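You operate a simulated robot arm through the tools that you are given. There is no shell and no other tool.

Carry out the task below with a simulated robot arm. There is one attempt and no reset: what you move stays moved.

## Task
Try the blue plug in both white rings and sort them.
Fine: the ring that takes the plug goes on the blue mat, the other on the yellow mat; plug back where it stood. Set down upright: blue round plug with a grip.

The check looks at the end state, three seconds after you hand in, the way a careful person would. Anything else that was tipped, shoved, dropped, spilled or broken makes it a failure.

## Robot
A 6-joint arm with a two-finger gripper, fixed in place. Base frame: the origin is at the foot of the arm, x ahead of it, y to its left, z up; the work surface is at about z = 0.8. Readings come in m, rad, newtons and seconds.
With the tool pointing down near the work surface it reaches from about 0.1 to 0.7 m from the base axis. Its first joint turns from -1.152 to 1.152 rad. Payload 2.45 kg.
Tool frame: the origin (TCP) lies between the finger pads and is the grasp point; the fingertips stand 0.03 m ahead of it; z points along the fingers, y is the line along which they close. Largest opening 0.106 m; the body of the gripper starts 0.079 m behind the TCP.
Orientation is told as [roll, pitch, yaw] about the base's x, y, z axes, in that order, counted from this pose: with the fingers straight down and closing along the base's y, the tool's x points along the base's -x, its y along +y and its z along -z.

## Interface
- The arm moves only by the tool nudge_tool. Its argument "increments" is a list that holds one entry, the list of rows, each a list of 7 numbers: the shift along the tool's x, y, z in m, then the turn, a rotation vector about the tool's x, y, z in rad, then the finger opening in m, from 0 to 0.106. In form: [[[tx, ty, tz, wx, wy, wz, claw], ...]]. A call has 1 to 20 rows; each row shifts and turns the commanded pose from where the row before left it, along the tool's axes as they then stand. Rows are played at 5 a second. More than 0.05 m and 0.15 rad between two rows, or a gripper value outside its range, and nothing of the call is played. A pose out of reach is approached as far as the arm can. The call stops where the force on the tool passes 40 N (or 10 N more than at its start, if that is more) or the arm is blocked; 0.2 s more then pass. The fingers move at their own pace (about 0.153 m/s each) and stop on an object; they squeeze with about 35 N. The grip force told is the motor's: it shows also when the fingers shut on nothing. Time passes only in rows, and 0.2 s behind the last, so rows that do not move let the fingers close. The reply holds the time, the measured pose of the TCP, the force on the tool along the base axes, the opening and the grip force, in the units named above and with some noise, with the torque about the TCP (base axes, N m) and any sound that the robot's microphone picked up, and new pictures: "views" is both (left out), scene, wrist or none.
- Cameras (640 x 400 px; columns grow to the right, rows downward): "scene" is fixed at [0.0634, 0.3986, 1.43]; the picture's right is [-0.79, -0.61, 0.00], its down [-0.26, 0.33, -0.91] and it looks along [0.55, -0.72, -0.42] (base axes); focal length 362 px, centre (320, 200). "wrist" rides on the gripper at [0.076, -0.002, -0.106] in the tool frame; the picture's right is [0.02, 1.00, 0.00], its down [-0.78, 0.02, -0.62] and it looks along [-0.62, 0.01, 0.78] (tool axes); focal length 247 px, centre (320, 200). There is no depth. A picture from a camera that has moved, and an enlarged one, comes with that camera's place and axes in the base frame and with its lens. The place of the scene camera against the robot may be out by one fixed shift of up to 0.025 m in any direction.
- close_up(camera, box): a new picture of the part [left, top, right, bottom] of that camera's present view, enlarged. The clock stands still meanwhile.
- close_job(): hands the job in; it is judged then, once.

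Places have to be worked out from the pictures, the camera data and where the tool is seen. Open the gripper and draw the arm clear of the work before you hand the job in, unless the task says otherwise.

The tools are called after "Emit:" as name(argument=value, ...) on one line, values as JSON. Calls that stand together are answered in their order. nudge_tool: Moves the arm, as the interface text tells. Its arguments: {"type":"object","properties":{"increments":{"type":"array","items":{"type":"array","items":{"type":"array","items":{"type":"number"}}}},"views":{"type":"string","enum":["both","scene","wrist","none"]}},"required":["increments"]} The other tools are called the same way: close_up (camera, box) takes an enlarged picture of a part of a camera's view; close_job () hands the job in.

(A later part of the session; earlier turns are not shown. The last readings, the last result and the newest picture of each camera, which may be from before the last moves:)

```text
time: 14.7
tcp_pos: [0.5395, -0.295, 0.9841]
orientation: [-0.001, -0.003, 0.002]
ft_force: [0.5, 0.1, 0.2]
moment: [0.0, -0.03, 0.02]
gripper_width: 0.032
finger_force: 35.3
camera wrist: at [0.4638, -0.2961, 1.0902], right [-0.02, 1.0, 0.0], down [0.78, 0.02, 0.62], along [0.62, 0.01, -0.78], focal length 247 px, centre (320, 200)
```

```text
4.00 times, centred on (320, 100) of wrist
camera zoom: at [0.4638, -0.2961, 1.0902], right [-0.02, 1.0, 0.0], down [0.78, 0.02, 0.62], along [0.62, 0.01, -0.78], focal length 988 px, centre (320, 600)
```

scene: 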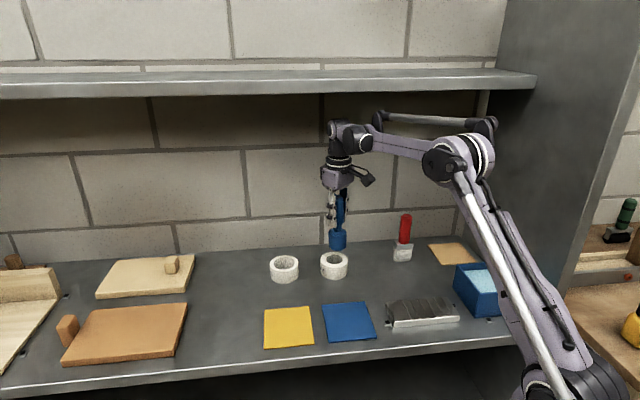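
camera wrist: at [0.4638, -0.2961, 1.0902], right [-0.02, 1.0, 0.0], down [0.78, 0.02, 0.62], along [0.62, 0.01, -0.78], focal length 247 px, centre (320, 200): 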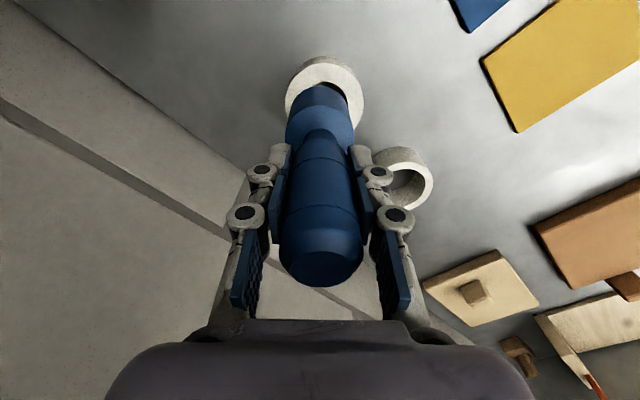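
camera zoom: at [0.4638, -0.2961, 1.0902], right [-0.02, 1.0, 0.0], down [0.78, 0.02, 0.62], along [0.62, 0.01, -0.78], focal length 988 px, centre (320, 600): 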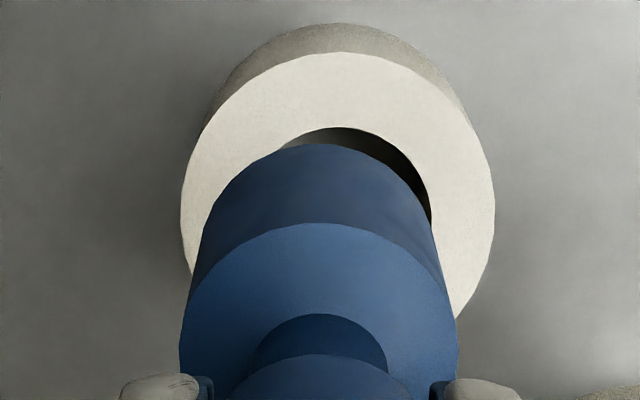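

Working from the wrist and scene pictures, the plug's bottom axis is at camera +(0.0745, 0.000). That makes it 6 mm short in x and 5 mm off in y over ring A at (0.545,-0.291), and at B it was about 2–3 mm off, touching the rim on one side. I correct over A, come down to just above its rim and check.

Emit:
nudge_tool(increments=[[[-0.0063, 0.0052, 0, 0, 0, 0, 0.015], [0, 0, 0.012, 0, 0, 0, 0.015], [0, 0, 0.012, 0, 0, 0, 0.015], [0, 0, 0.011, 0, 0, 0, 0.015], [0, 0, 0, 0, 0, 0, 0.015]]], views="both")

Emit:
close_up(camera="scene", box=[300, 200, 370, 290])

Emit:
close_up(camera="wrist", box=[265, 50, 375, 150])

```text
time: 15.9
tcp_pos: [0.5475, -0.2887, 0.9495]
orientation: [0.0, -0.006, 0.002]
ft_force: [0.1, 0.4, -1.0]
moment: [-0.03, 0.0, 0.03]
gripper_width: 0.0318
finger_force: 35.1
camera wrist: at [0.4706, -0.2903, 1.0544], right [-0.02, 1.0, 0.0], down [0.78, 0.02, 0.62], along [0.62, 0.01, -0.78], focal length 247 px, centre (320, 200)
```

scene: 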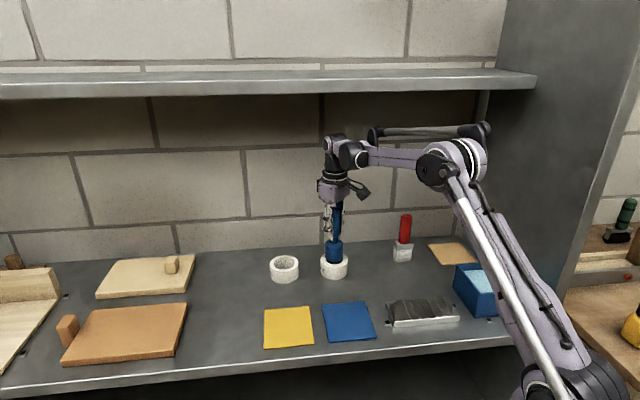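
wrist: 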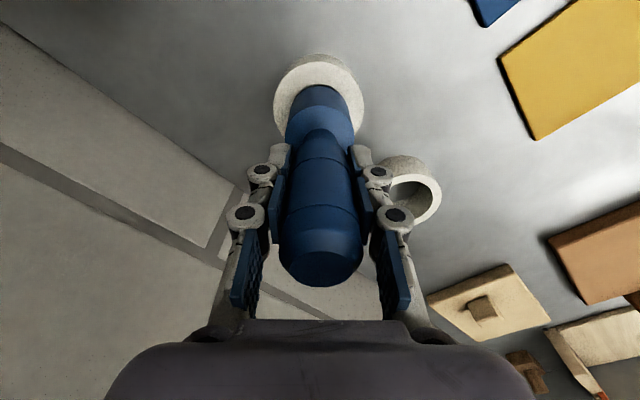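

```text
4.44 times, centred on (335, 245) of scene
camera zoom: at [0.0635, 0.3986, 1.43], right [-0.79, -0.61, 0.0], down [-0.26, 0.33, -0.91], along [0.55, -0.72, -0.42], focal length 1609 px, centre (253, 0)
```

zoom: 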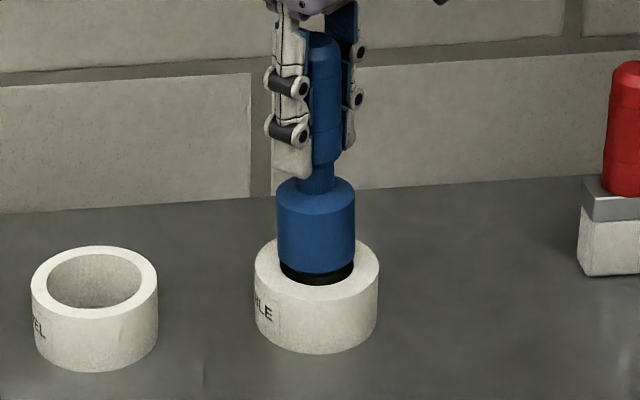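

```text
4.00 times, centred on (320, 100) of wrist
camera zoom: at [0.4706, -0.2903, 1.0544], right [-0.02, 1.0, 0.0], down [0.78, 0.02, 0.62], along [0.62, 0.01, -0.78], focal length 988 px, centre (320, 600)
```

zoom: 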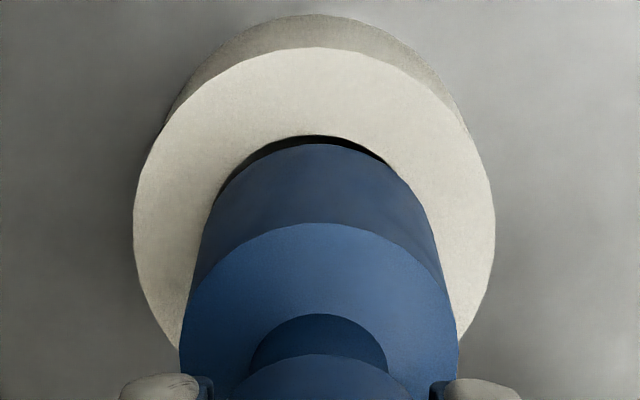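

The plug is now lined up over ring A's hole (col 316 against 314–317 in the views), with its bottom about 8 mm above the rim. I lower in 2 mm rows by 14 mm and read the force.

Emit:
nudge_tool(increments=[[[0, 0, 0.002, 0, 0, 0, 0.015], [0, 0, 0.002, 0, 0, 0, 0.015], [0, 0, 0.002, 0, 0, 0, 0.015], [0, 0, 0.002, 0, 0, 0, 0.015], [0, 0, 0.002, 0, 0, 0, 0.015], [0, 0, 0.002, 0, 0, 0, 0.015], [0, 0, 0.002, 0, 0, 0, 0.015]]], views="both")

Emit:
close_up(camera="scene", box=[300, 200, 370, 290])

Emit:
close_up(camera="wrist", box=[240, 140, 400, 300])

```text
time: 16.8
tcp_pos: [0.5457, -0.2884, 0.9452]
orientation: [-0.002, -0.003, 0.0]
ft_force: [-2.1, 0.8, 8.0]
moment: [0.04, 0.02, 0.03]
gripper_width: 0.032
finger_force: 35.3
stopped in row 4: the force on the tool passed its limit at 43 N (the readings are from after the stop); the commanded pose is now the measured one
camera wrist: at [0.4699, -0.2905, 1.0519], right [-0.02, 1.0, 0.0], down [0.78, 0.02, 0.62], along [0.62, 0.01, -0.78], focal length 247 px, centre (320, 200)
```

scene: 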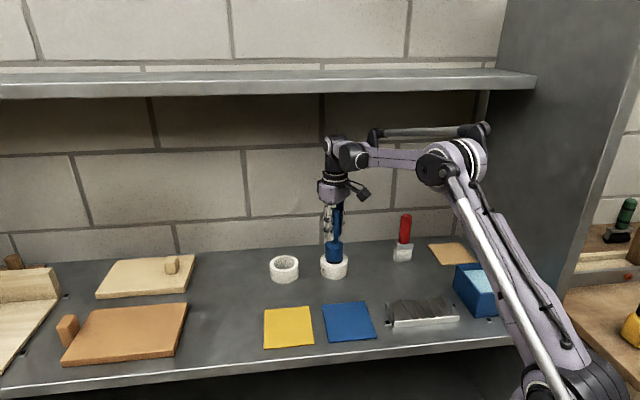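
wrist: 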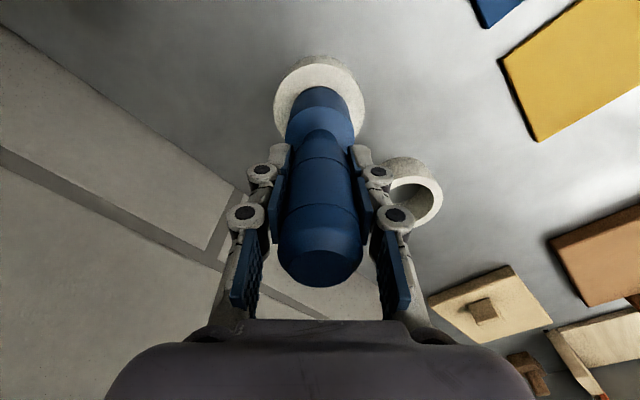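

```text
4.44 times, centred on (335, 245) of scene
camera zoom: at [0.0633, 0.3987, 1.43], right [-0.79, -0.61, 0.0], down [-0.26, 0.33, -0.91], along [0.55, -0.72, -0.42], focal length 1609 px, centre (253, 0)
```

zoom: 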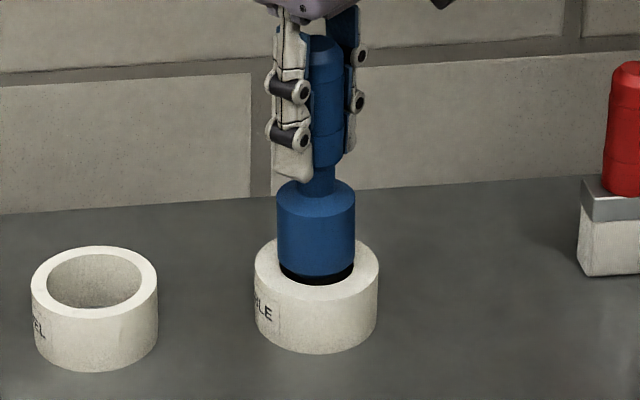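

```text
2.50 times, centred on (320, 220) of wrist
camera zoom: at [0.4699, -0.2905, 1.0519], right [-0.02, 1.0, 0.0], down [0.78, 0.02, 0.62], along [0.62, 0.01, -0.78], focal length 617 px, centre (320, 150)
```

zoom: 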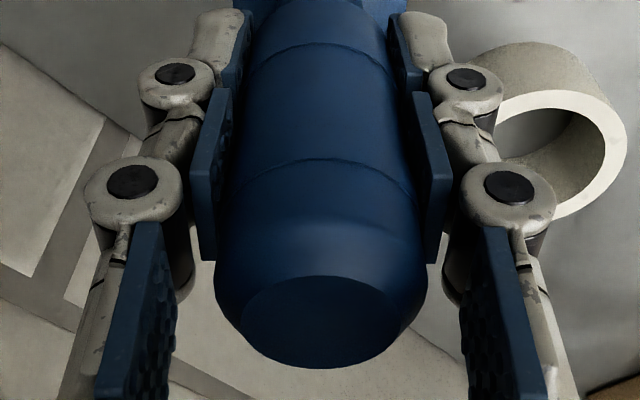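

Ring A stops the plug at its rim too (43 N, nearly central), as expected from its bore looking smaller than the plug. I lift off and go back over ring B with corrected centring.

Emit:
nudge_tool(increments=[[[0, 0, -0.01, 0, 0, 0, 0.015], [0, 0, -0.014, 0, 0, 0, 0.015], [0, 0, -0.014, 0, 0, 0, 0.015], [-0.0198, 0.0197, 0, 0, 0, 0, 0.015], [-0.0198, 0.0197, 0, 0, 0, 0, 0.015], [-0.0198, 0.0197, 0, 0, 0, 0, 0.015], [-0.0198, 0.0197, 0, 0, 0, 0, 0.015], [-0.0199, 0.0197, 0, 0, 0, 0, 0.015], [0, 0, 0, 0, 0, 0, 0.015]]], views="both")

Emit:
close_up(camera="scene", box=[260, 210, 310, 290])

Emit:
close_up(camera="wrist", box=[265, 50, 375, 150])

```text
time: 18.8
tcp_pos: [0.6444, -0.1892, 0.9811]
orientation: [-0.002, -0.004, 0.0]
ft_force: [-0.6, -0.6, -1.6]
moment: [0.02, 0.01, 0.02]
gripper_width: 0.0321
finger_force: 35.0
camera wrist: at [0.569, -0.1913, 1.0885], right [-0.02, 1.0, 0.0], down [0.78, 0.02, 0.62], along [0.62, 0.01, -0.78], focal length 247 px, centre (320, 200)
```

scene: 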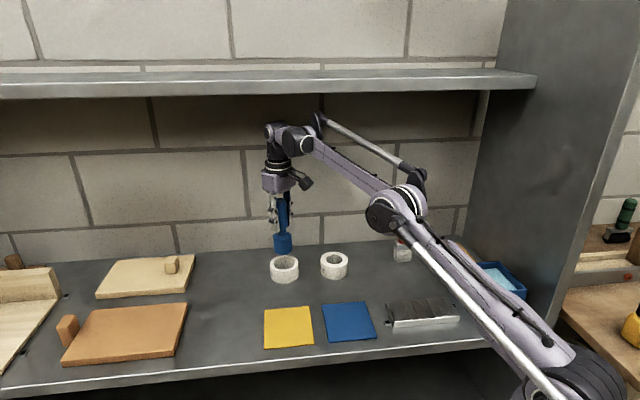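
wrist: 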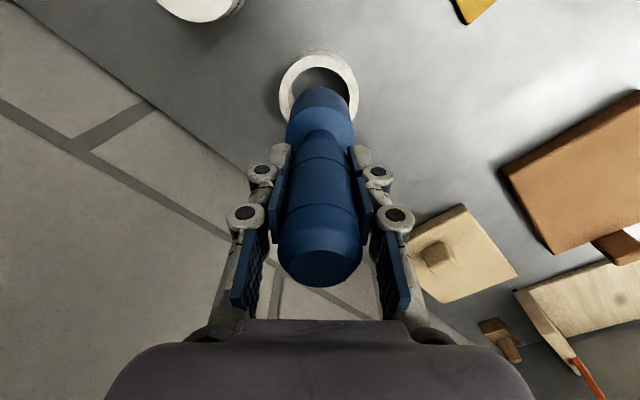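

```text
5.00 times, centred on (285, 250) of scene
camera zoom: at [0.0635, 0.3986, 1.43], right [-0.79, -0.61, 0.0], down [-0.26, 0.33, -0.91], along [0.55, -0.72, -0.42], focal length 1810 px, centre (495, -50)
```

zoom: 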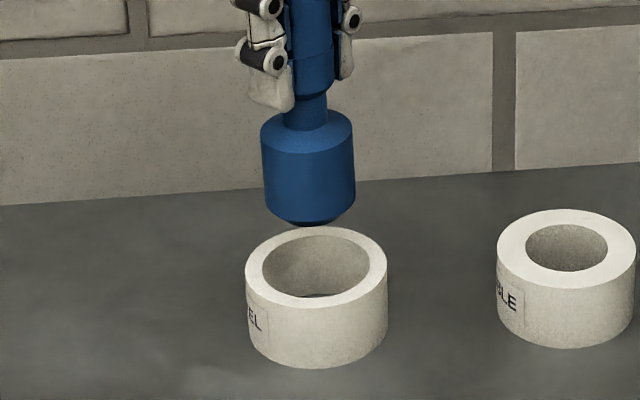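

```text
4.00 times, centred on (320, 100) of wrist
camera zoom: at [0.569, -0.1913, 1.0885], right [-0.02, 1.0, 0.0], down [0.78, 0.02, 0.62], along [0.62, 0.01, -0.78], focal length 988 px, centre (320, 600)
```

zoom: 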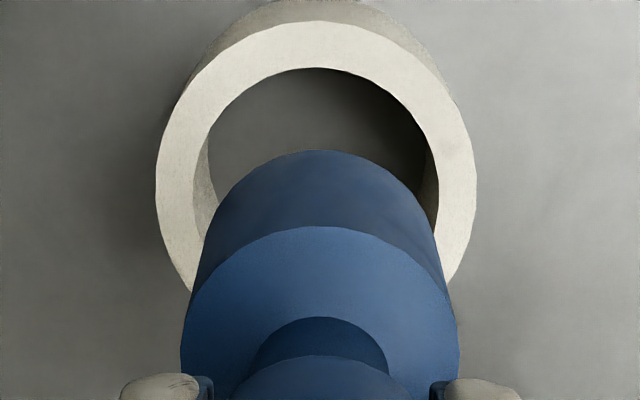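

The plug is now only about (+1.2,+1.1) mm off ring B's centre in both views. I correct that and lower, with fine 2 mm rows around the rim.

Emit:
nudge_tool(increments=[[[0.0012, -0.0011, 0, 0, 0, 0, 0.015], [0, 0, 0.01, 0, 0, 0, 0.015], [0, 0, 0.01, 0, 0, 0, 0.015], [0, 0, 0.01, 0, 0, 0, 0.015], [0, 0, 0.003, 0, 0, 0, 0.015], [0, 0, 0.002, 0, 0, 0, 0.015], [0, 0, 0.002, 0, 0, 0, 0.015], [0, 0, 0.002, 0, 0, 0, 0.015], [0, 0, 0.002, 0, 0, 0, 0.015], [0, 0, 0.002, 0, 0, 0, 0.015], [0, 0, 0.002, 0, 0, 0, 0.015]]], views="both")

Emit:
close_up(camera="scene", box=[260, 210, 310, 290])

Emit:
close_up(camera="wrist", box=[265, 50, 375, 150])

```text
time: 21.2
tcp_pos: [0.6439, -0.1918, 0.9369]
orientation: [-0.001, -0.004, 0.001]
ft_force: [0.3, 0.0, -1.8]
moment: [0.02, 0.0, 0.02]
gripper_width: 0.032
finger_force: 34.8
camera wrist: at [0.5683, -0.1932, 1.0441], right [-0.02, 1.0, 0.0], down [0.78, 0.02, 0.62], along [0.62, 0.01, -0.78], focal length 247 px, centre (320, 200)
```

scene: 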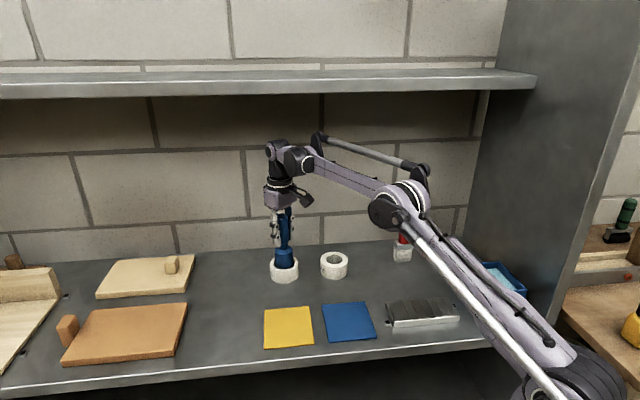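
wrist: 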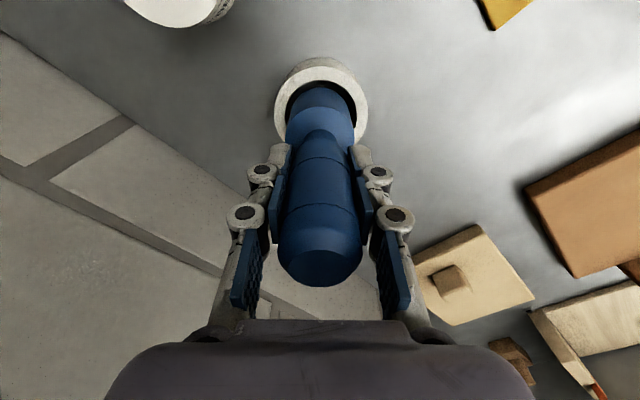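

```text
5.00 times, centred on (285, 250) of scene
camera zoom: at [0.0635, 0.3986, 1.43], right [-0.79, -0.61, 0.0], down [-0.26, 0.33, -0.91], along [0.55, -0.72, -0.42], focal length 1810 px, centre (495, -50)
```

zoom: 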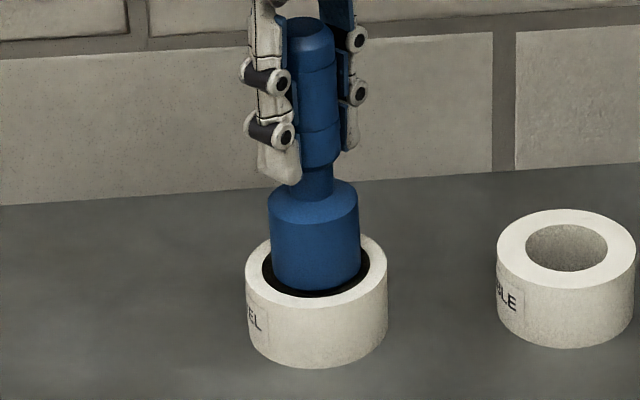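

```text
4.00 times, centred on (320, 100) of wrist
camera zoom: at [0.5683, -0.1932, 1.0441], right [-0.02, 1.0, 0.0], down [0.78, 0.02, 0.62], along [0.62, 0.01, -0.78], focal length 988 px, centre (320, 600)
```

zoom: 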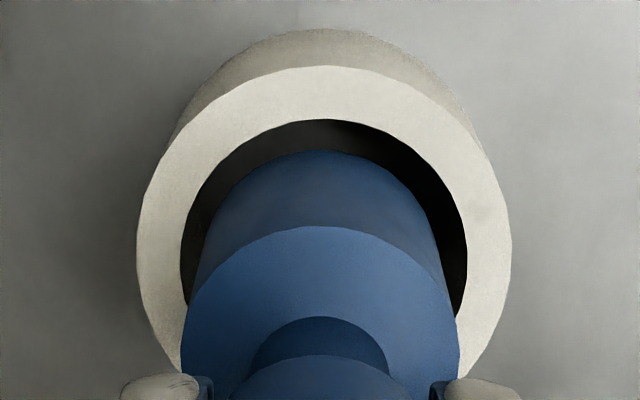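

No force this time: TCP z is 0.937, already below the earlier stop at 0.945, and the plug is entering ring B. I keep lowering 28 mm in small rows to confirm it goes all the way in.

Emit:
nudge_tool(increments=[[[0, 0.0006, 0.002, 0, 0, 0, 0.015], [0, 0, 0.003, 0, 0, 0, 0.015], [0, 0, 0.003, 0, 0, 0, 0.015], [0, 0, 0.003, 0, 0, 0, 0.015], [0, 0, 0.003, 0, 0, 0, 0.015], [0, 0, 0.003, 0, 0, 0, 0.015], [0, 0, 0.003, 0, 0, 0, 0.015], [0, 0, 0.003, 0, 0, 0, 0.015], [0, 0, 0.003, 0, 0, 0, 0.015], [0, 0, 0.002, 0, 0, 0, 0.015]]], views="both")

Emit:
close_up(camera="scene", box=[260, 210, 310, 290])

Emit:
close_up(camera="wrist", box=[265, 50, 375, 150])

```text
time: 23.4
tcp_pos: [0.6447, -0.1911, 0.9098]
orientation: [-0.002, -0.004, 0.0]
ft_force: [0.2, 0.4, -1.4]
moment: [0.01, 0.01, 0.02]
gripper_width: 0.0317
finger_force: 35.1
camera wrist: at [0.5685, -0.1927, 1.0164], right [-0.02, 1.0, 0.0], down [0.78, 0.02, 0.62], along [0.62, 0.01, -0.78], focal length 247 px, centre (320, 200)
```

scene: 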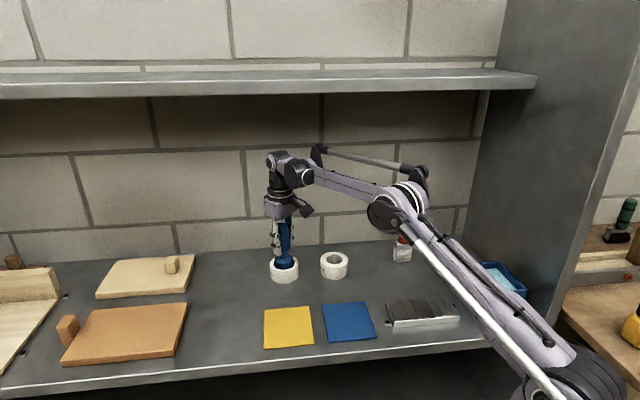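
wrist: 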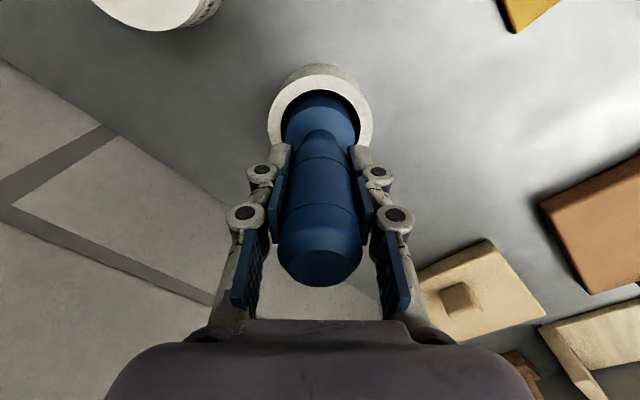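

```text
5.00 times, centred on (285, 250) of scene
camera zoom: at [0.0635, 0.3986, 1.43], right [-0.79, -0.61, 0.0], down [-0.26, 0.33, -0.91], along [0.55, -0.72, -0.42], focal length 1810 px, centre (495, -50)
```

zoom: 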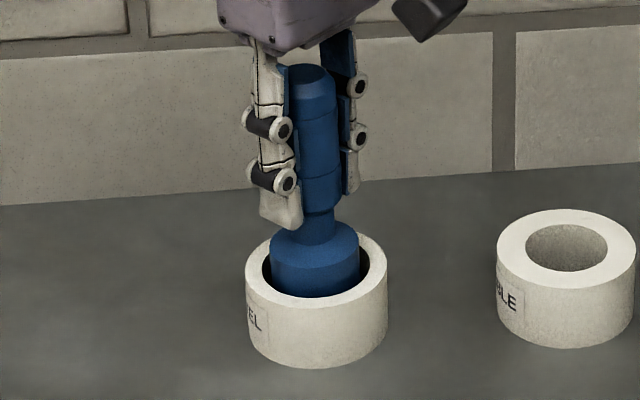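

```text
4.00 times, centred on (320, 100) of wrist
camera zoom: at [0.5685, -0.1927, 1.0164], right [-0.02, 1.0, 0.0], down [0.78, 0.02, 0.62], along [0.62, 0.01, -0.78], focal length 988 px, centre (320, 600)
```

zoom: 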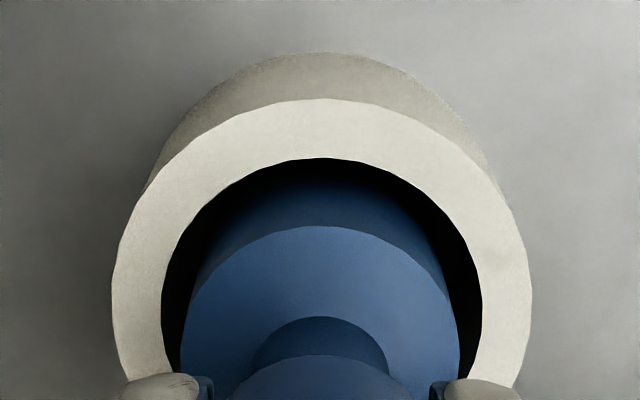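

Ring B takes the plug: it slid about 30 mm deep with no force, so B goes on the blue mat and A on the yellow. I lift the plug straight out and carry it back over its original spot at about (0.6307, 0.0336).

Emit:
nudge_tool(increments=[[[0, 0, -0.01, 0, 0, 0, 0.015], [0, 0, -0.015, 0, 0, 0, 0.015], [0, 0, -0.015, 0, 0, 0, 0.015], [0, 0, -0.015, 0, 0, 0, 0.015], [0, 0, -0.018, 0, 0, 0, 0.015], [0.0022, 0.0376, 0, 0, 0, 0, 0.015], [0.0022, 0.0376, 0, 0, 0, 0, 0.015], [0.0022, 0.0377, 0, 0, 0, 0, 0.015], [0.0022, 0.0377, 0, 0, 0, 0, 0.015], [0.0022, 0.0377, 0, 0, 0, 0, 0.015], [0.0024, 0.0376, 0, 0, 0, 0, 0.015], [0, 0, 0, 0, 0, 0, 0.015]]], views="both")

Emit:
close_up(camera="scene", box=[190, 210, 310, 340])

Emit:
close_up(camera="wrist", box=[265, 50, 375, 150])

```text
time: 26.0
tcp_pos: [0.6304, 0.0366, 0.982]
orientation: [-0.001, -0.003, 0.001]
ft_force: [-0.5, -0.2, -1.0]
moment: [0.01, -0.03, 0.01]
gripper_width: 0.032
finger_force: 35.3
camera wrist: at [0.5544, 0.0346, 1.0886], right [-0.02, 1.0, 0.0], down [0.78, 0.02, 0.62], along [0.62, 0.01, -0.78], focal length 247 px, centre (320, 200)
```

scene: 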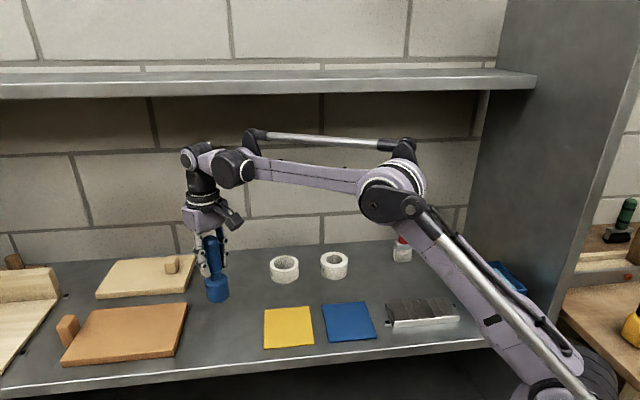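
wrist: 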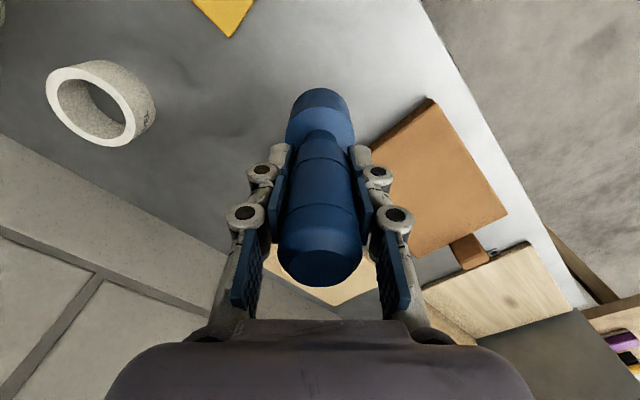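

```text
3.08 times, centred on (250, 275) of scene
camera zoom: at [0.0634, 0.3986, 1.43], right [-0.79, -0.61, 0.0], down [-0.26, 0.33, -0.91], along [0.55, -0.72, -0.42], focal length 1114 px, centre (535, -31)
```

zoom: 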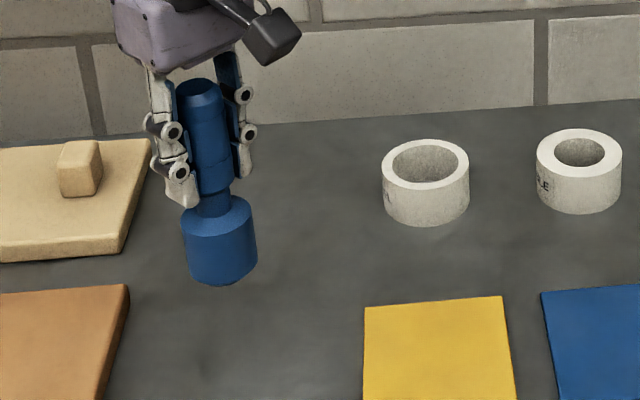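

```text
4.00 times, centred on (320, 100) of wrist
camera zoom: at [0.5544, 0.0346, 1.0886], right [-0.02, 1.0, 0.0], down [0.78, 0.02, 0.62], along [0.62, 0.01, -0.78], focal length 988 px, centre (320, 600)
```

zoom: 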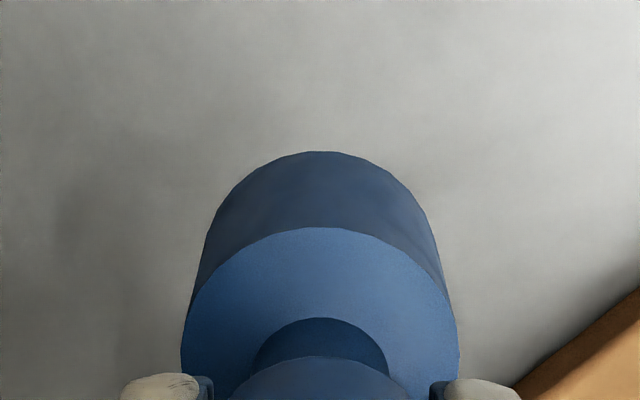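

The plug is back above its spot. I lower to TCP z≈0.918, the grasp height, with the plug bottom still about 18 mm up, so I can compare the wrist view directly with the one at grasp time.

Emit:
nudge_tool(increments=[[[0, 0, 0.02, 0, 0, 0, 0.015], [0, 0, 0.02, 0, 0, 0, 0.015], [0, 0, 0.014, 0, 0, 0, 0.015], [0, 0, 0.01, 0, 0, 0, 0.015], [0, 0, 0, 0, 0, 0, 0.015]]], views="both")

Emit:
close_up(camera="wrist", box=[200, 70, 440, 270])

Emit:
close_up(camera="scene", box=[150, 200, 300, 350])

```text
time: 27.2
tcp_pos: [0.6313, 0.0341, 0.9184]
orientation: [-0.002, -0.003, 0.001]
ft_force: [-0.8, -0.3, -0.5]
moment: [-0.02, 0.03, -0.01]
gripper_width: 0.032
finger_force: 34.9
camera wrist: at [0.5547, 0.0331, 1.0248], right [-0.02, 1.0, 0.0], down [0.78, 0.02, 0.62], along [0.62, 0.01, -0.78], focal length 247 px, centre (320, 200)
```

scene: 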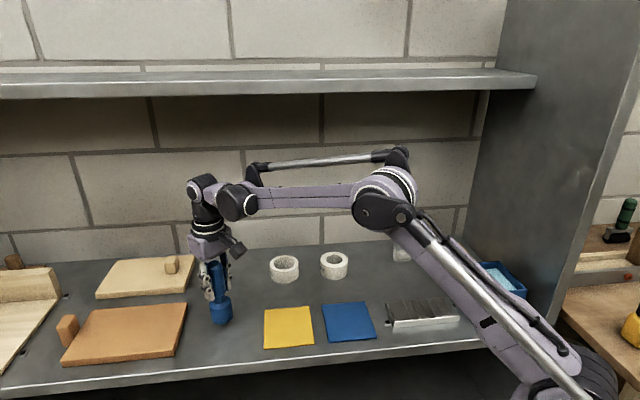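
wrist: 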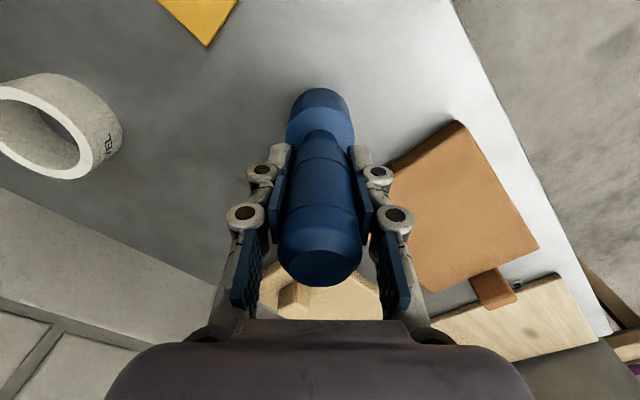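

```text
2.00 times, centred on (320, 170) of wrist
camera zoom: at [0.5547, 0.0331, 1.0248], right [-0.02, 1.0, 0.0], down [0.78, 0.02, 0.62], along [0.62, 0.01, -0.78], focal length 494 px, centre (320, 260)
```

zoom: 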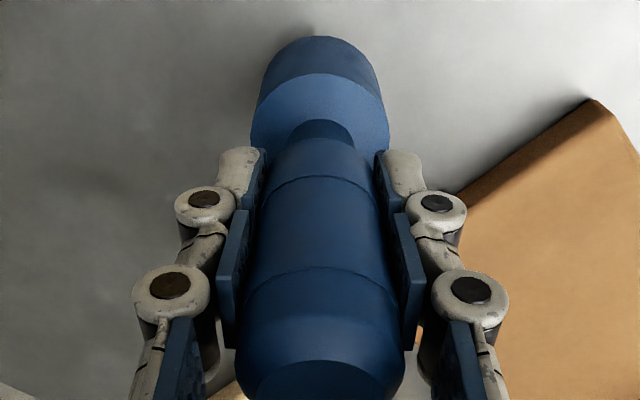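

```text
2.67 times, centred on (225, 275) of scene
camera zoom: at [0.0635, 0.3986, 1.43], right [-0.79, -0.61, 0.0], down [-0.26, 0.33, -0.91], along [0.55, -0.72, -0.42], focal length 965 px, centre (573, 0)
```

zoom: 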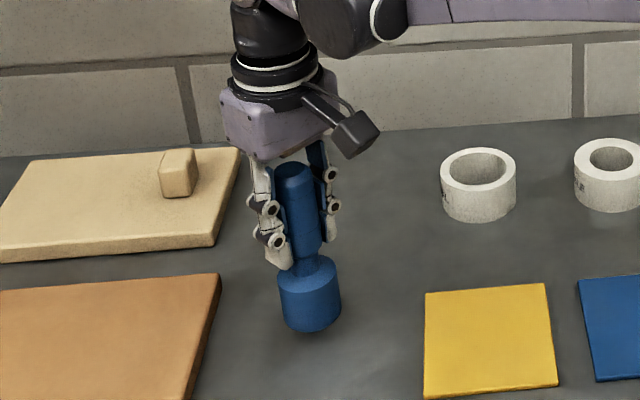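

Compared with the grasp-time view, the camera is about 0.8 mm short in y and 0.4 mm in x, and the plug bottom is about 14–18 mm above the table. I correct and lower 12 mm, then feel for the table.

Emit:
nudge_tool(increments=[[[-0.0004, 0.0007, 0.004, 0, 0, 0, 0.015], [0, 0, 0.004, 0, 0, 0, 0.015], [0, 0, 0.004, 0, 0, 0, 0.015], [0, 0, 0, 0, 0, 0, 0.015]]], views="scene")

Emit:
close_up(camera="scene", box=[190, 240, 270, 340])

```text
time: 28.2
tcp_pos: [0.6319, 0.0355, 0.9062]
orientation: [-0.001, -0.004, 0.0]
ft_force: [0.3, -0.2, -1.4]
moment: [0.0, -0.02, -0.01]
gripper_width: 0.0319
finger_force: 35.1
```

scene: 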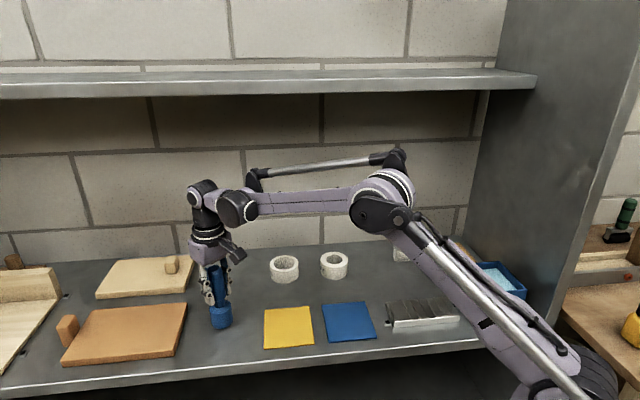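

```text
4.00 times, centred on (230, 290) of scene
camera zoom: at [0.0635, 0.3986, 1.43], right [-0.79, -0.61, 0.0], down [-0.26, 0.33, -0.91], along [0.55, -0.72, -0.42], focal length 1448 px, centre (680, -160)
```

zoom: 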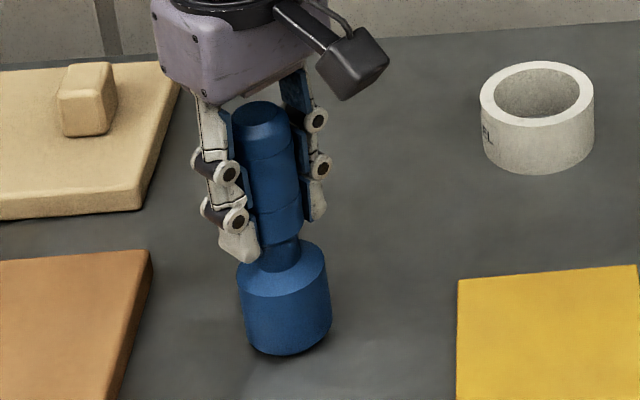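

The plug looks upright and nearly down, with no contact force yet. I continue in 1 mm rows.

Emit:
nudge_tool(increments=[[[0, 0, 0.001, 0, 0, 0, 0.015], [0, 0, 0.001, 0, 0, 0, 0.015], [0, 0, 0.001, 0, 0, 0, 0.015], [0, 0, 0, 0, 0, 0, 0.015]]], views="none")

```text
time: 29.2
tcp_pos: [0.6306, 0.0361, 0.9045]
orientation: [-0.002, -0.004, 0.001]
ft_force: [-1.5, 0.5, 34.1]
moment: [0.02, -0.54, -0.03]
gripper_width: 0.0321
finger_force: 35.5
```

The plug touched down at TCP z≈0.905 with 34 N. I ease up about 1 mm to take the load off before opening.

Emit:
nudge_tool(increments=[[[0, 0, -0.001, 0, 0, 0, 0.015], [0, 0, -0.0005, 0, 0, 0, 0.015], [0, 0, 0, 0, 0, 0, 0.015]]], views="both")

Emit:
close_up(camera="scene", box=[190, 240, 270, 340])

Emit:
close_up(camera="wrist", box=[200, 70, 440, 270])

```text
time: 30.0
tcp_pos: [0.6311, 0.0344, 0.9043]
orientation: [-0.002, -0.004, 0.001]
ft_force: [-4.1, -0.3, 18.4]
moment: [0.07, -0.09, 0.02]
gripper_width: 0.0318
finger_force: 34.8
camera wrist: at [0.5546, 0.0339, 1.0115], right [-0.02, 1.0, 0.0], down [0.78, 0.02, 0.62], along [0.62, 0.01, -0.78], focal length 247 px, centre (320, 200)
```

scene: 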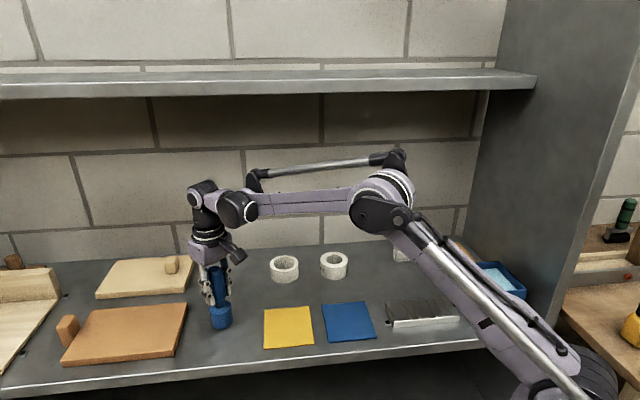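
wrist: 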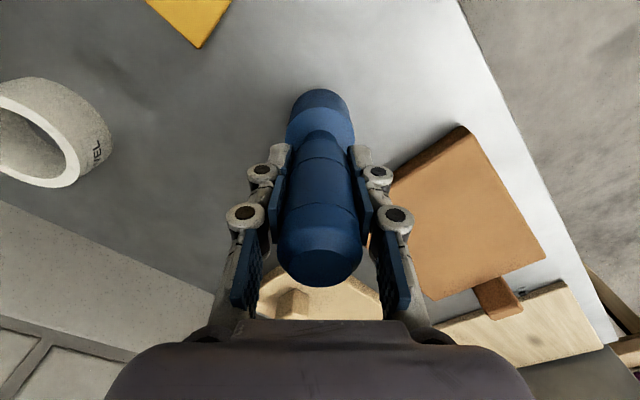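

```text
4.00 times, centred on (230, 290) of scene
camera zoom: at [0.063, 0.3986, 1.43], right [-0.79, -0.61, 0.0], down [-0.26, 0.33, -0.91], along [0.55, -0.72, -0.42], focal length 1448 px, centre (680, -160)
```

zoom: 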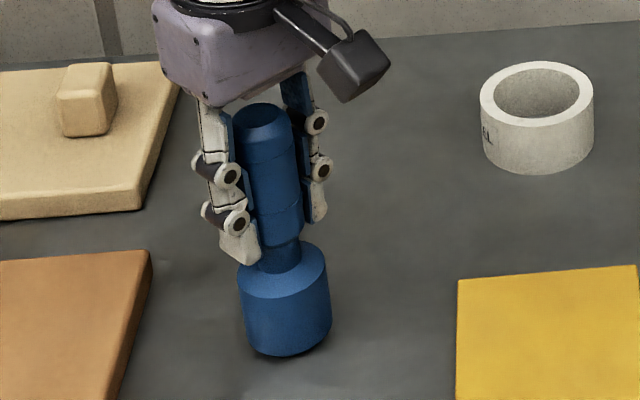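

```text
2.00 times, centred on (320, 170) of wrist
camera zoom: at [0.5546, 0.0339, 1.0115], right [-0.02, 1.0, 0.0], down [0.78, 0.02, 0.62], along [0.62, 0.01, -0.78], focal length 494 px, centre (320, 260)
```

zoom: 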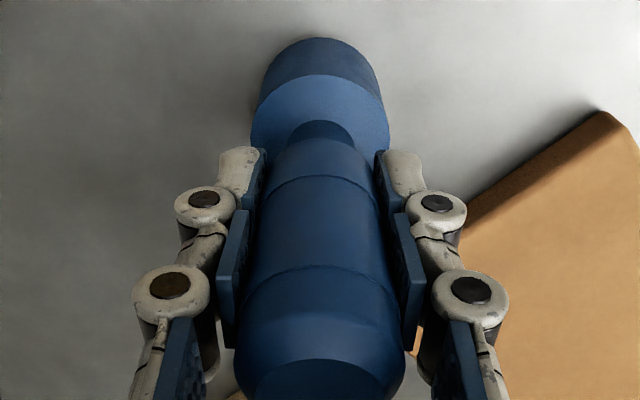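

The plug's place in the scene view matches the original to within half a pixel (u 221.2, v 329.3 against 221.7, 329.4). I open the fingers and let it settle.

Emit:
nudge_tool(increments=[[[0, 0, -0.0005, 0, 0, 0, 0.015], [0, 0, 0, 0, 0, 0, 0.04], [0, 0, 0, 0, 0, 0, 0.06], [0, 0, 0, 0, 0, 0, 0.09], [0, 0, 0, 0, 0, 0, 0.09]]], views="both")

Emit:
close_up(camera="scene", box=[190, 240, 270, 340])

Emit:
close_up(camera="wrist", box=[200, 70, 440, 270])

```text
time: 31.2
tcp_pos: [0.6313, 0.0363, 0.9055]
orientation: [-0.002, -0.006, 0.0]
ft_force: [0.3, 0.8, -0.4]
moment: [0.01, -0.01, -0.01]
gripper_width: 0.09
finger_force: 0.1
camera wrist: at [0.5551, 0.0339, 1.0121], right [-0.02, 1.0, 0.0], down [0.78, 0.02, 0.62], along [0.62, 0.01, -0.78], focal length 247 px, centre (320, 200)
```

scene: 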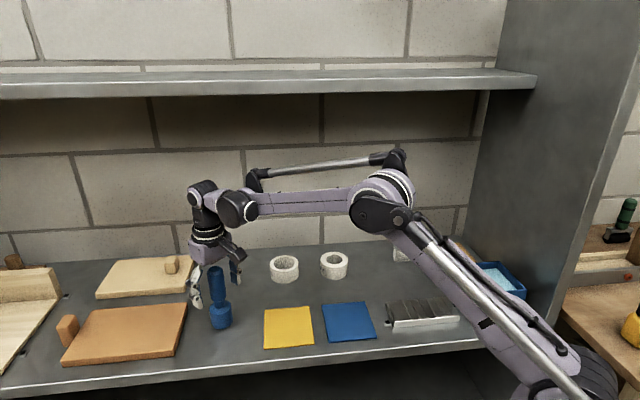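
wrist: 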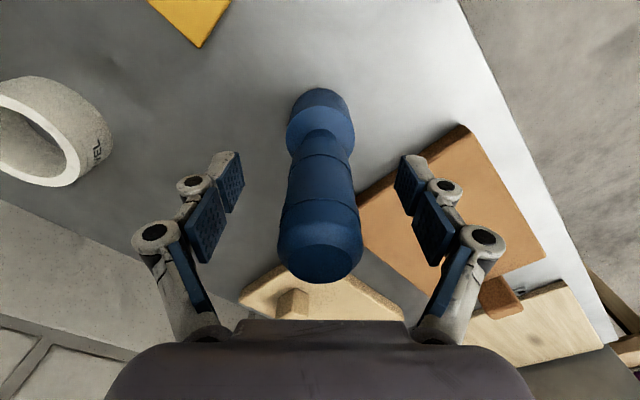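

```text
4.00 times, centred on (230, 290) of scene
camera zoom: at [0.0634, 0.3986, 1.43], right [-0.79, -0.61, 0.0], down [-0.26, 0.33, -0.91], along [0.55, -0.72, -0.42], focal length 1448 px, centre (680, -160)
```

zoom: 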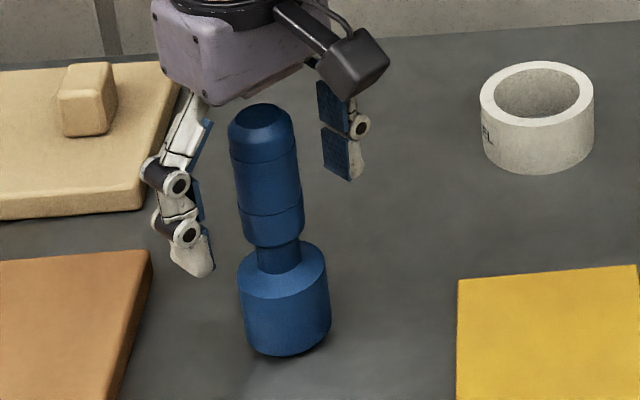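

```text
2.00 times, centred on (320, 170) of wrist
camera zoom: at [0.5551, 0.0339, 1.0121], right [-0.02, 1.0, 0.0], down [0.78, 0.02, 0.62], along [0.62, 0.01, -0.78], focal length 494 px, centre (320, 260)
```

zoom: 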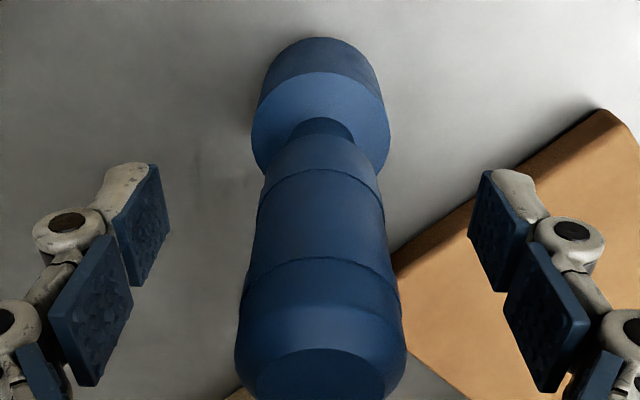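

The plug stands upright on its own. I raise straight up clear of it, then go over ring B at (0.6435,-0.192) with the fingers open.

Emit:
nudge_tool(increments=[[[0, 0, -0.03, 0, 0, 0, 0.1], [0, 0, -0.05, 0, 0, 0, 0.106], [0, 0, -0.05, 0, 0, 0, 0.106], [0, -0.045, 0, 0, 0, 0, 0.106], [0, -0.045, 0, 0, 0, 0, 0.106], [-0.0031, -0.0342, 0.02, 0, 0, 0, 0.106], [-0.0031, -0.0342, 0.02, 0, 0, 0, 0.106], [-0.0031, -0.0342, 0.02, 0, 0, 0, 0.106], [-0.0031, -0.0343, 0.02, 0, 0, 0, 0.106], [0, 0, 0, 0, 0, 0, 0.106]]], views="both")

Emit:
close_up(camera="wrist", box=[200, 0, 440, 200])

Emit:
close_up(camera="scene", box=[190, 240, 390, 360])

```text
time: 33.4
tcp_pos: [0.6446, -0.1923, 0.9548]
orientation: [-0.002, -0.005, 0.0]
ft_force: [-0.9, 0.2, -0.6]
moment: [0.04, 0.02, 0.05]
gripper_width: 0.1063
finger_force: 0.1
camera wrist: at [0.5677, -0.1935, 1.0616], right [-0.02, 1.0, 0.0], down [0.78, 0.02, 0.62], along [0.62, 0.01, -0.78], focal length 247 px, centre (320, 200)
```

scene: 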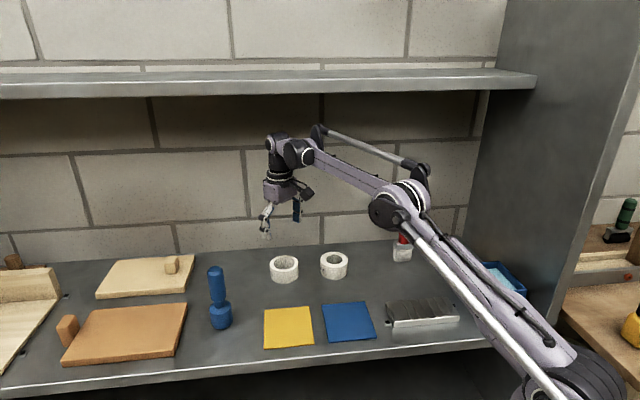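
wrist: 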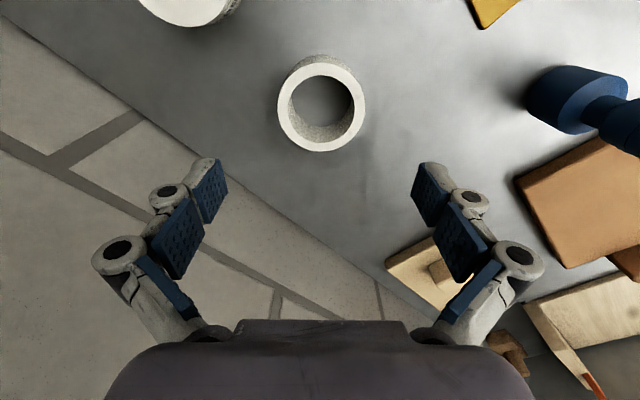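

```text
2.00 times, centred on (320, 100) of wrist
camera zoom: at [0.5677, -0.1935, 1.0616], right [-0.02, 1.0, 0.0], down [0.78, 0.02, 0.62], along [0.62, 0.01, -0.78], focal length 494 px, centre (320, 400)
```

zoom: 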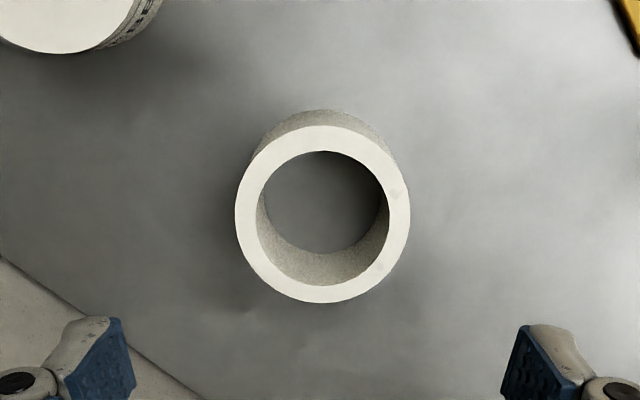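

```text
3.20 times, centred on (290, 300) of scene
camera zoom: at [0.0635, 0.3986, 1.43], right [-0.79, -0.61, 0.0], down [-0.26, 0.33, -0.91], along [0.55, -0.72, -0.42], focal length 1158 px, centre (416, -120)
```

zoom: 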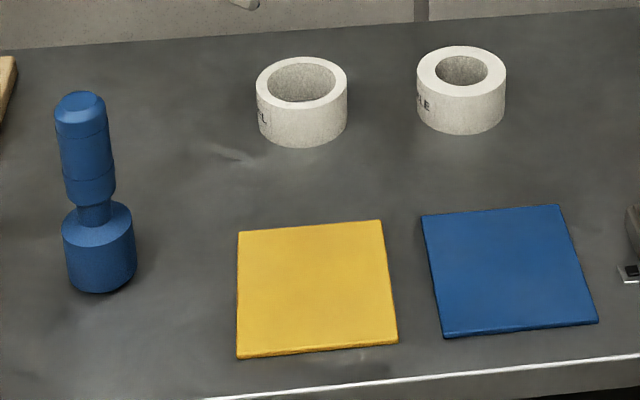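

The plug stands upright where it was. The ring B centre reads (0.6435,-0.1916) and the finger midpoint about (0.644,-0.1927), so I shift 1 mm and descend around the ring to z≈0.838.

Emit:
nudge_tool(increments=[[[0, 0.001, 0.03, 0, 0, 0, 0.106], [0, 0, 0.03, 0, 0, 0, 0.106], [0, 0, 0.03, 0, 0, 0, 0.106], [0, 0, 0.02, 0, 0, 0, 0.106], [0, 0, 0.007, 0, 0, 0, 0.106], [0, 0, 0, 0, 0, 0, 0.106]]], views="both")

Emit:
close_up(camera="wrist", box=[200, 70, 440, 270])

```text
time: 34.8
tcp_pos: [0.6435, -0.1896, 0.8377]
orientation: [-0.003, -0.004, -0.001]
ft_force: [1.1, 0.8, 1.2]
moment: [0.01, -0.02, -0.02]
gripper_width: 0.1061
finger_force: 0.2
camera wrist: at [0.5677, -0.1924, 0.945], right [-0.02, 1.0, 0.0], down [0.78, 0.02, 0.62], along [0.62, 0.01, -0.78], focal length 247 px, centre (320, 200)
```

scene: 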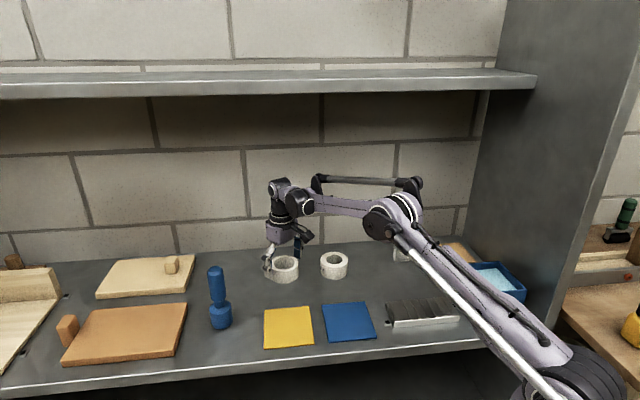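
wrist: 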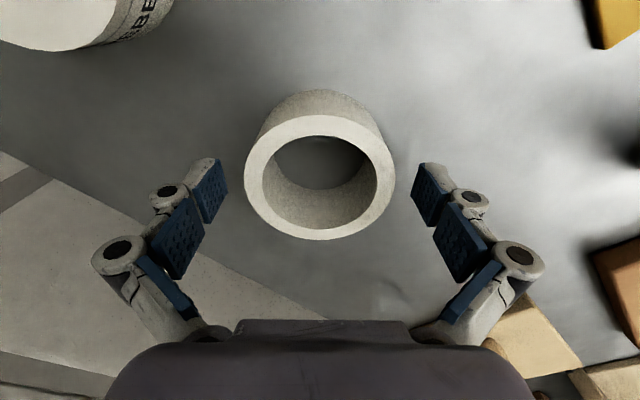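

```text
2.00 times, centred on (320, 170) of wrist
camera zoom: at [0.5677, -0.1924, 0.945], right [-0.02, 1.0, 0.0], down [0.78, 0.02, 0.62], along [0.62, 0.01, -0.78], focal length 494 px, centre (320, 260)
```

zoom: 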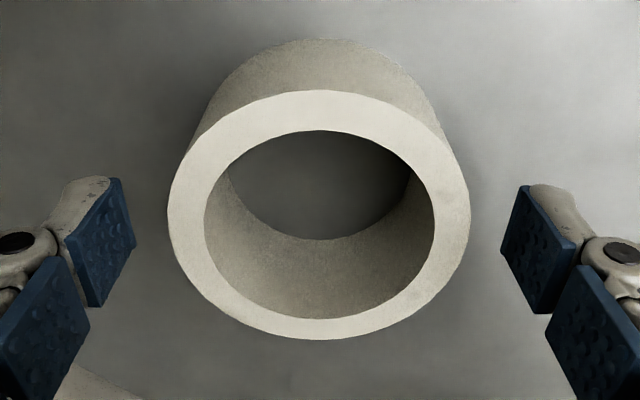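

Ring B is centred between the pads, so I close on it.

Emit:
nudge_tool(increments=[[[0, 0, 0, 0, 0, 0, 0.085], [0, 0, 0, 0, 0, 0, 0.078], [0, 0, 0, 0, 0, 0, 0.06], [0, 0, 0, 0, 0, 0, 0.06]]], views="both")

Emit:
close_up(camera="wrist", box=[200, 70, 440, 270])

```text
time: 35.8
tcp_pos: [0.6437, -0.1912, 0.8385]
orientation: [-0.002, -0.003, 0.001]
ft_force: [0.6, -0.3, 5.9]
moment: [-0.02, 0.08, -0.1]
gripper_width: 0.0674
finger_force: 34.4
camera wrist: at [0.5676, -0.1923, 0.9456], right [-0.02, 1.0, 0.0], down [0.78, 0.02, 0.62], along [0.62, 0.01, -0.78], focal length 247 px, centre (320, 200)
```

scene: 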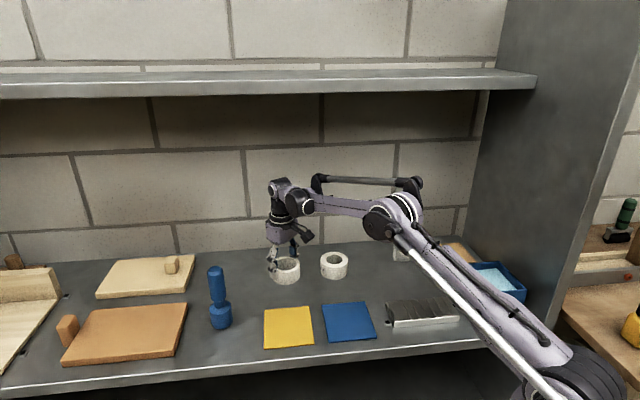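
wrist: 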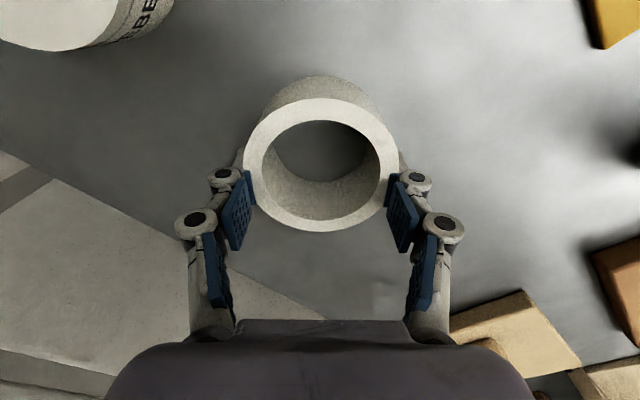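

```text
2.00 times, centred on (320, 170) of wrist
camera zoom: at [0.5676, -0.1923, 0.9456], right [-0.02, 1.0, 0.0], down [0.78, 0.02, 0.62], along [0.62, 0.01, -0.78], focal length 494 px, centre (320, 260)
```

zoom: 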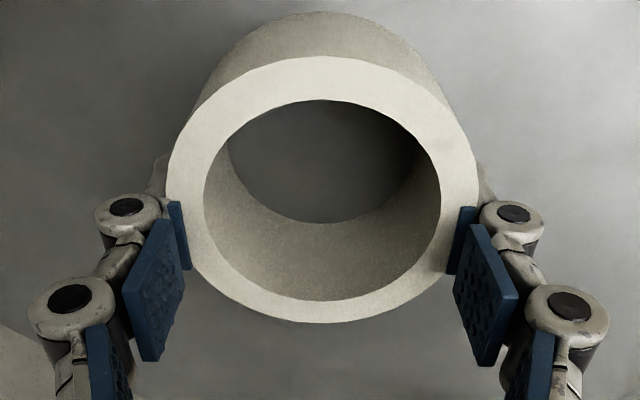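

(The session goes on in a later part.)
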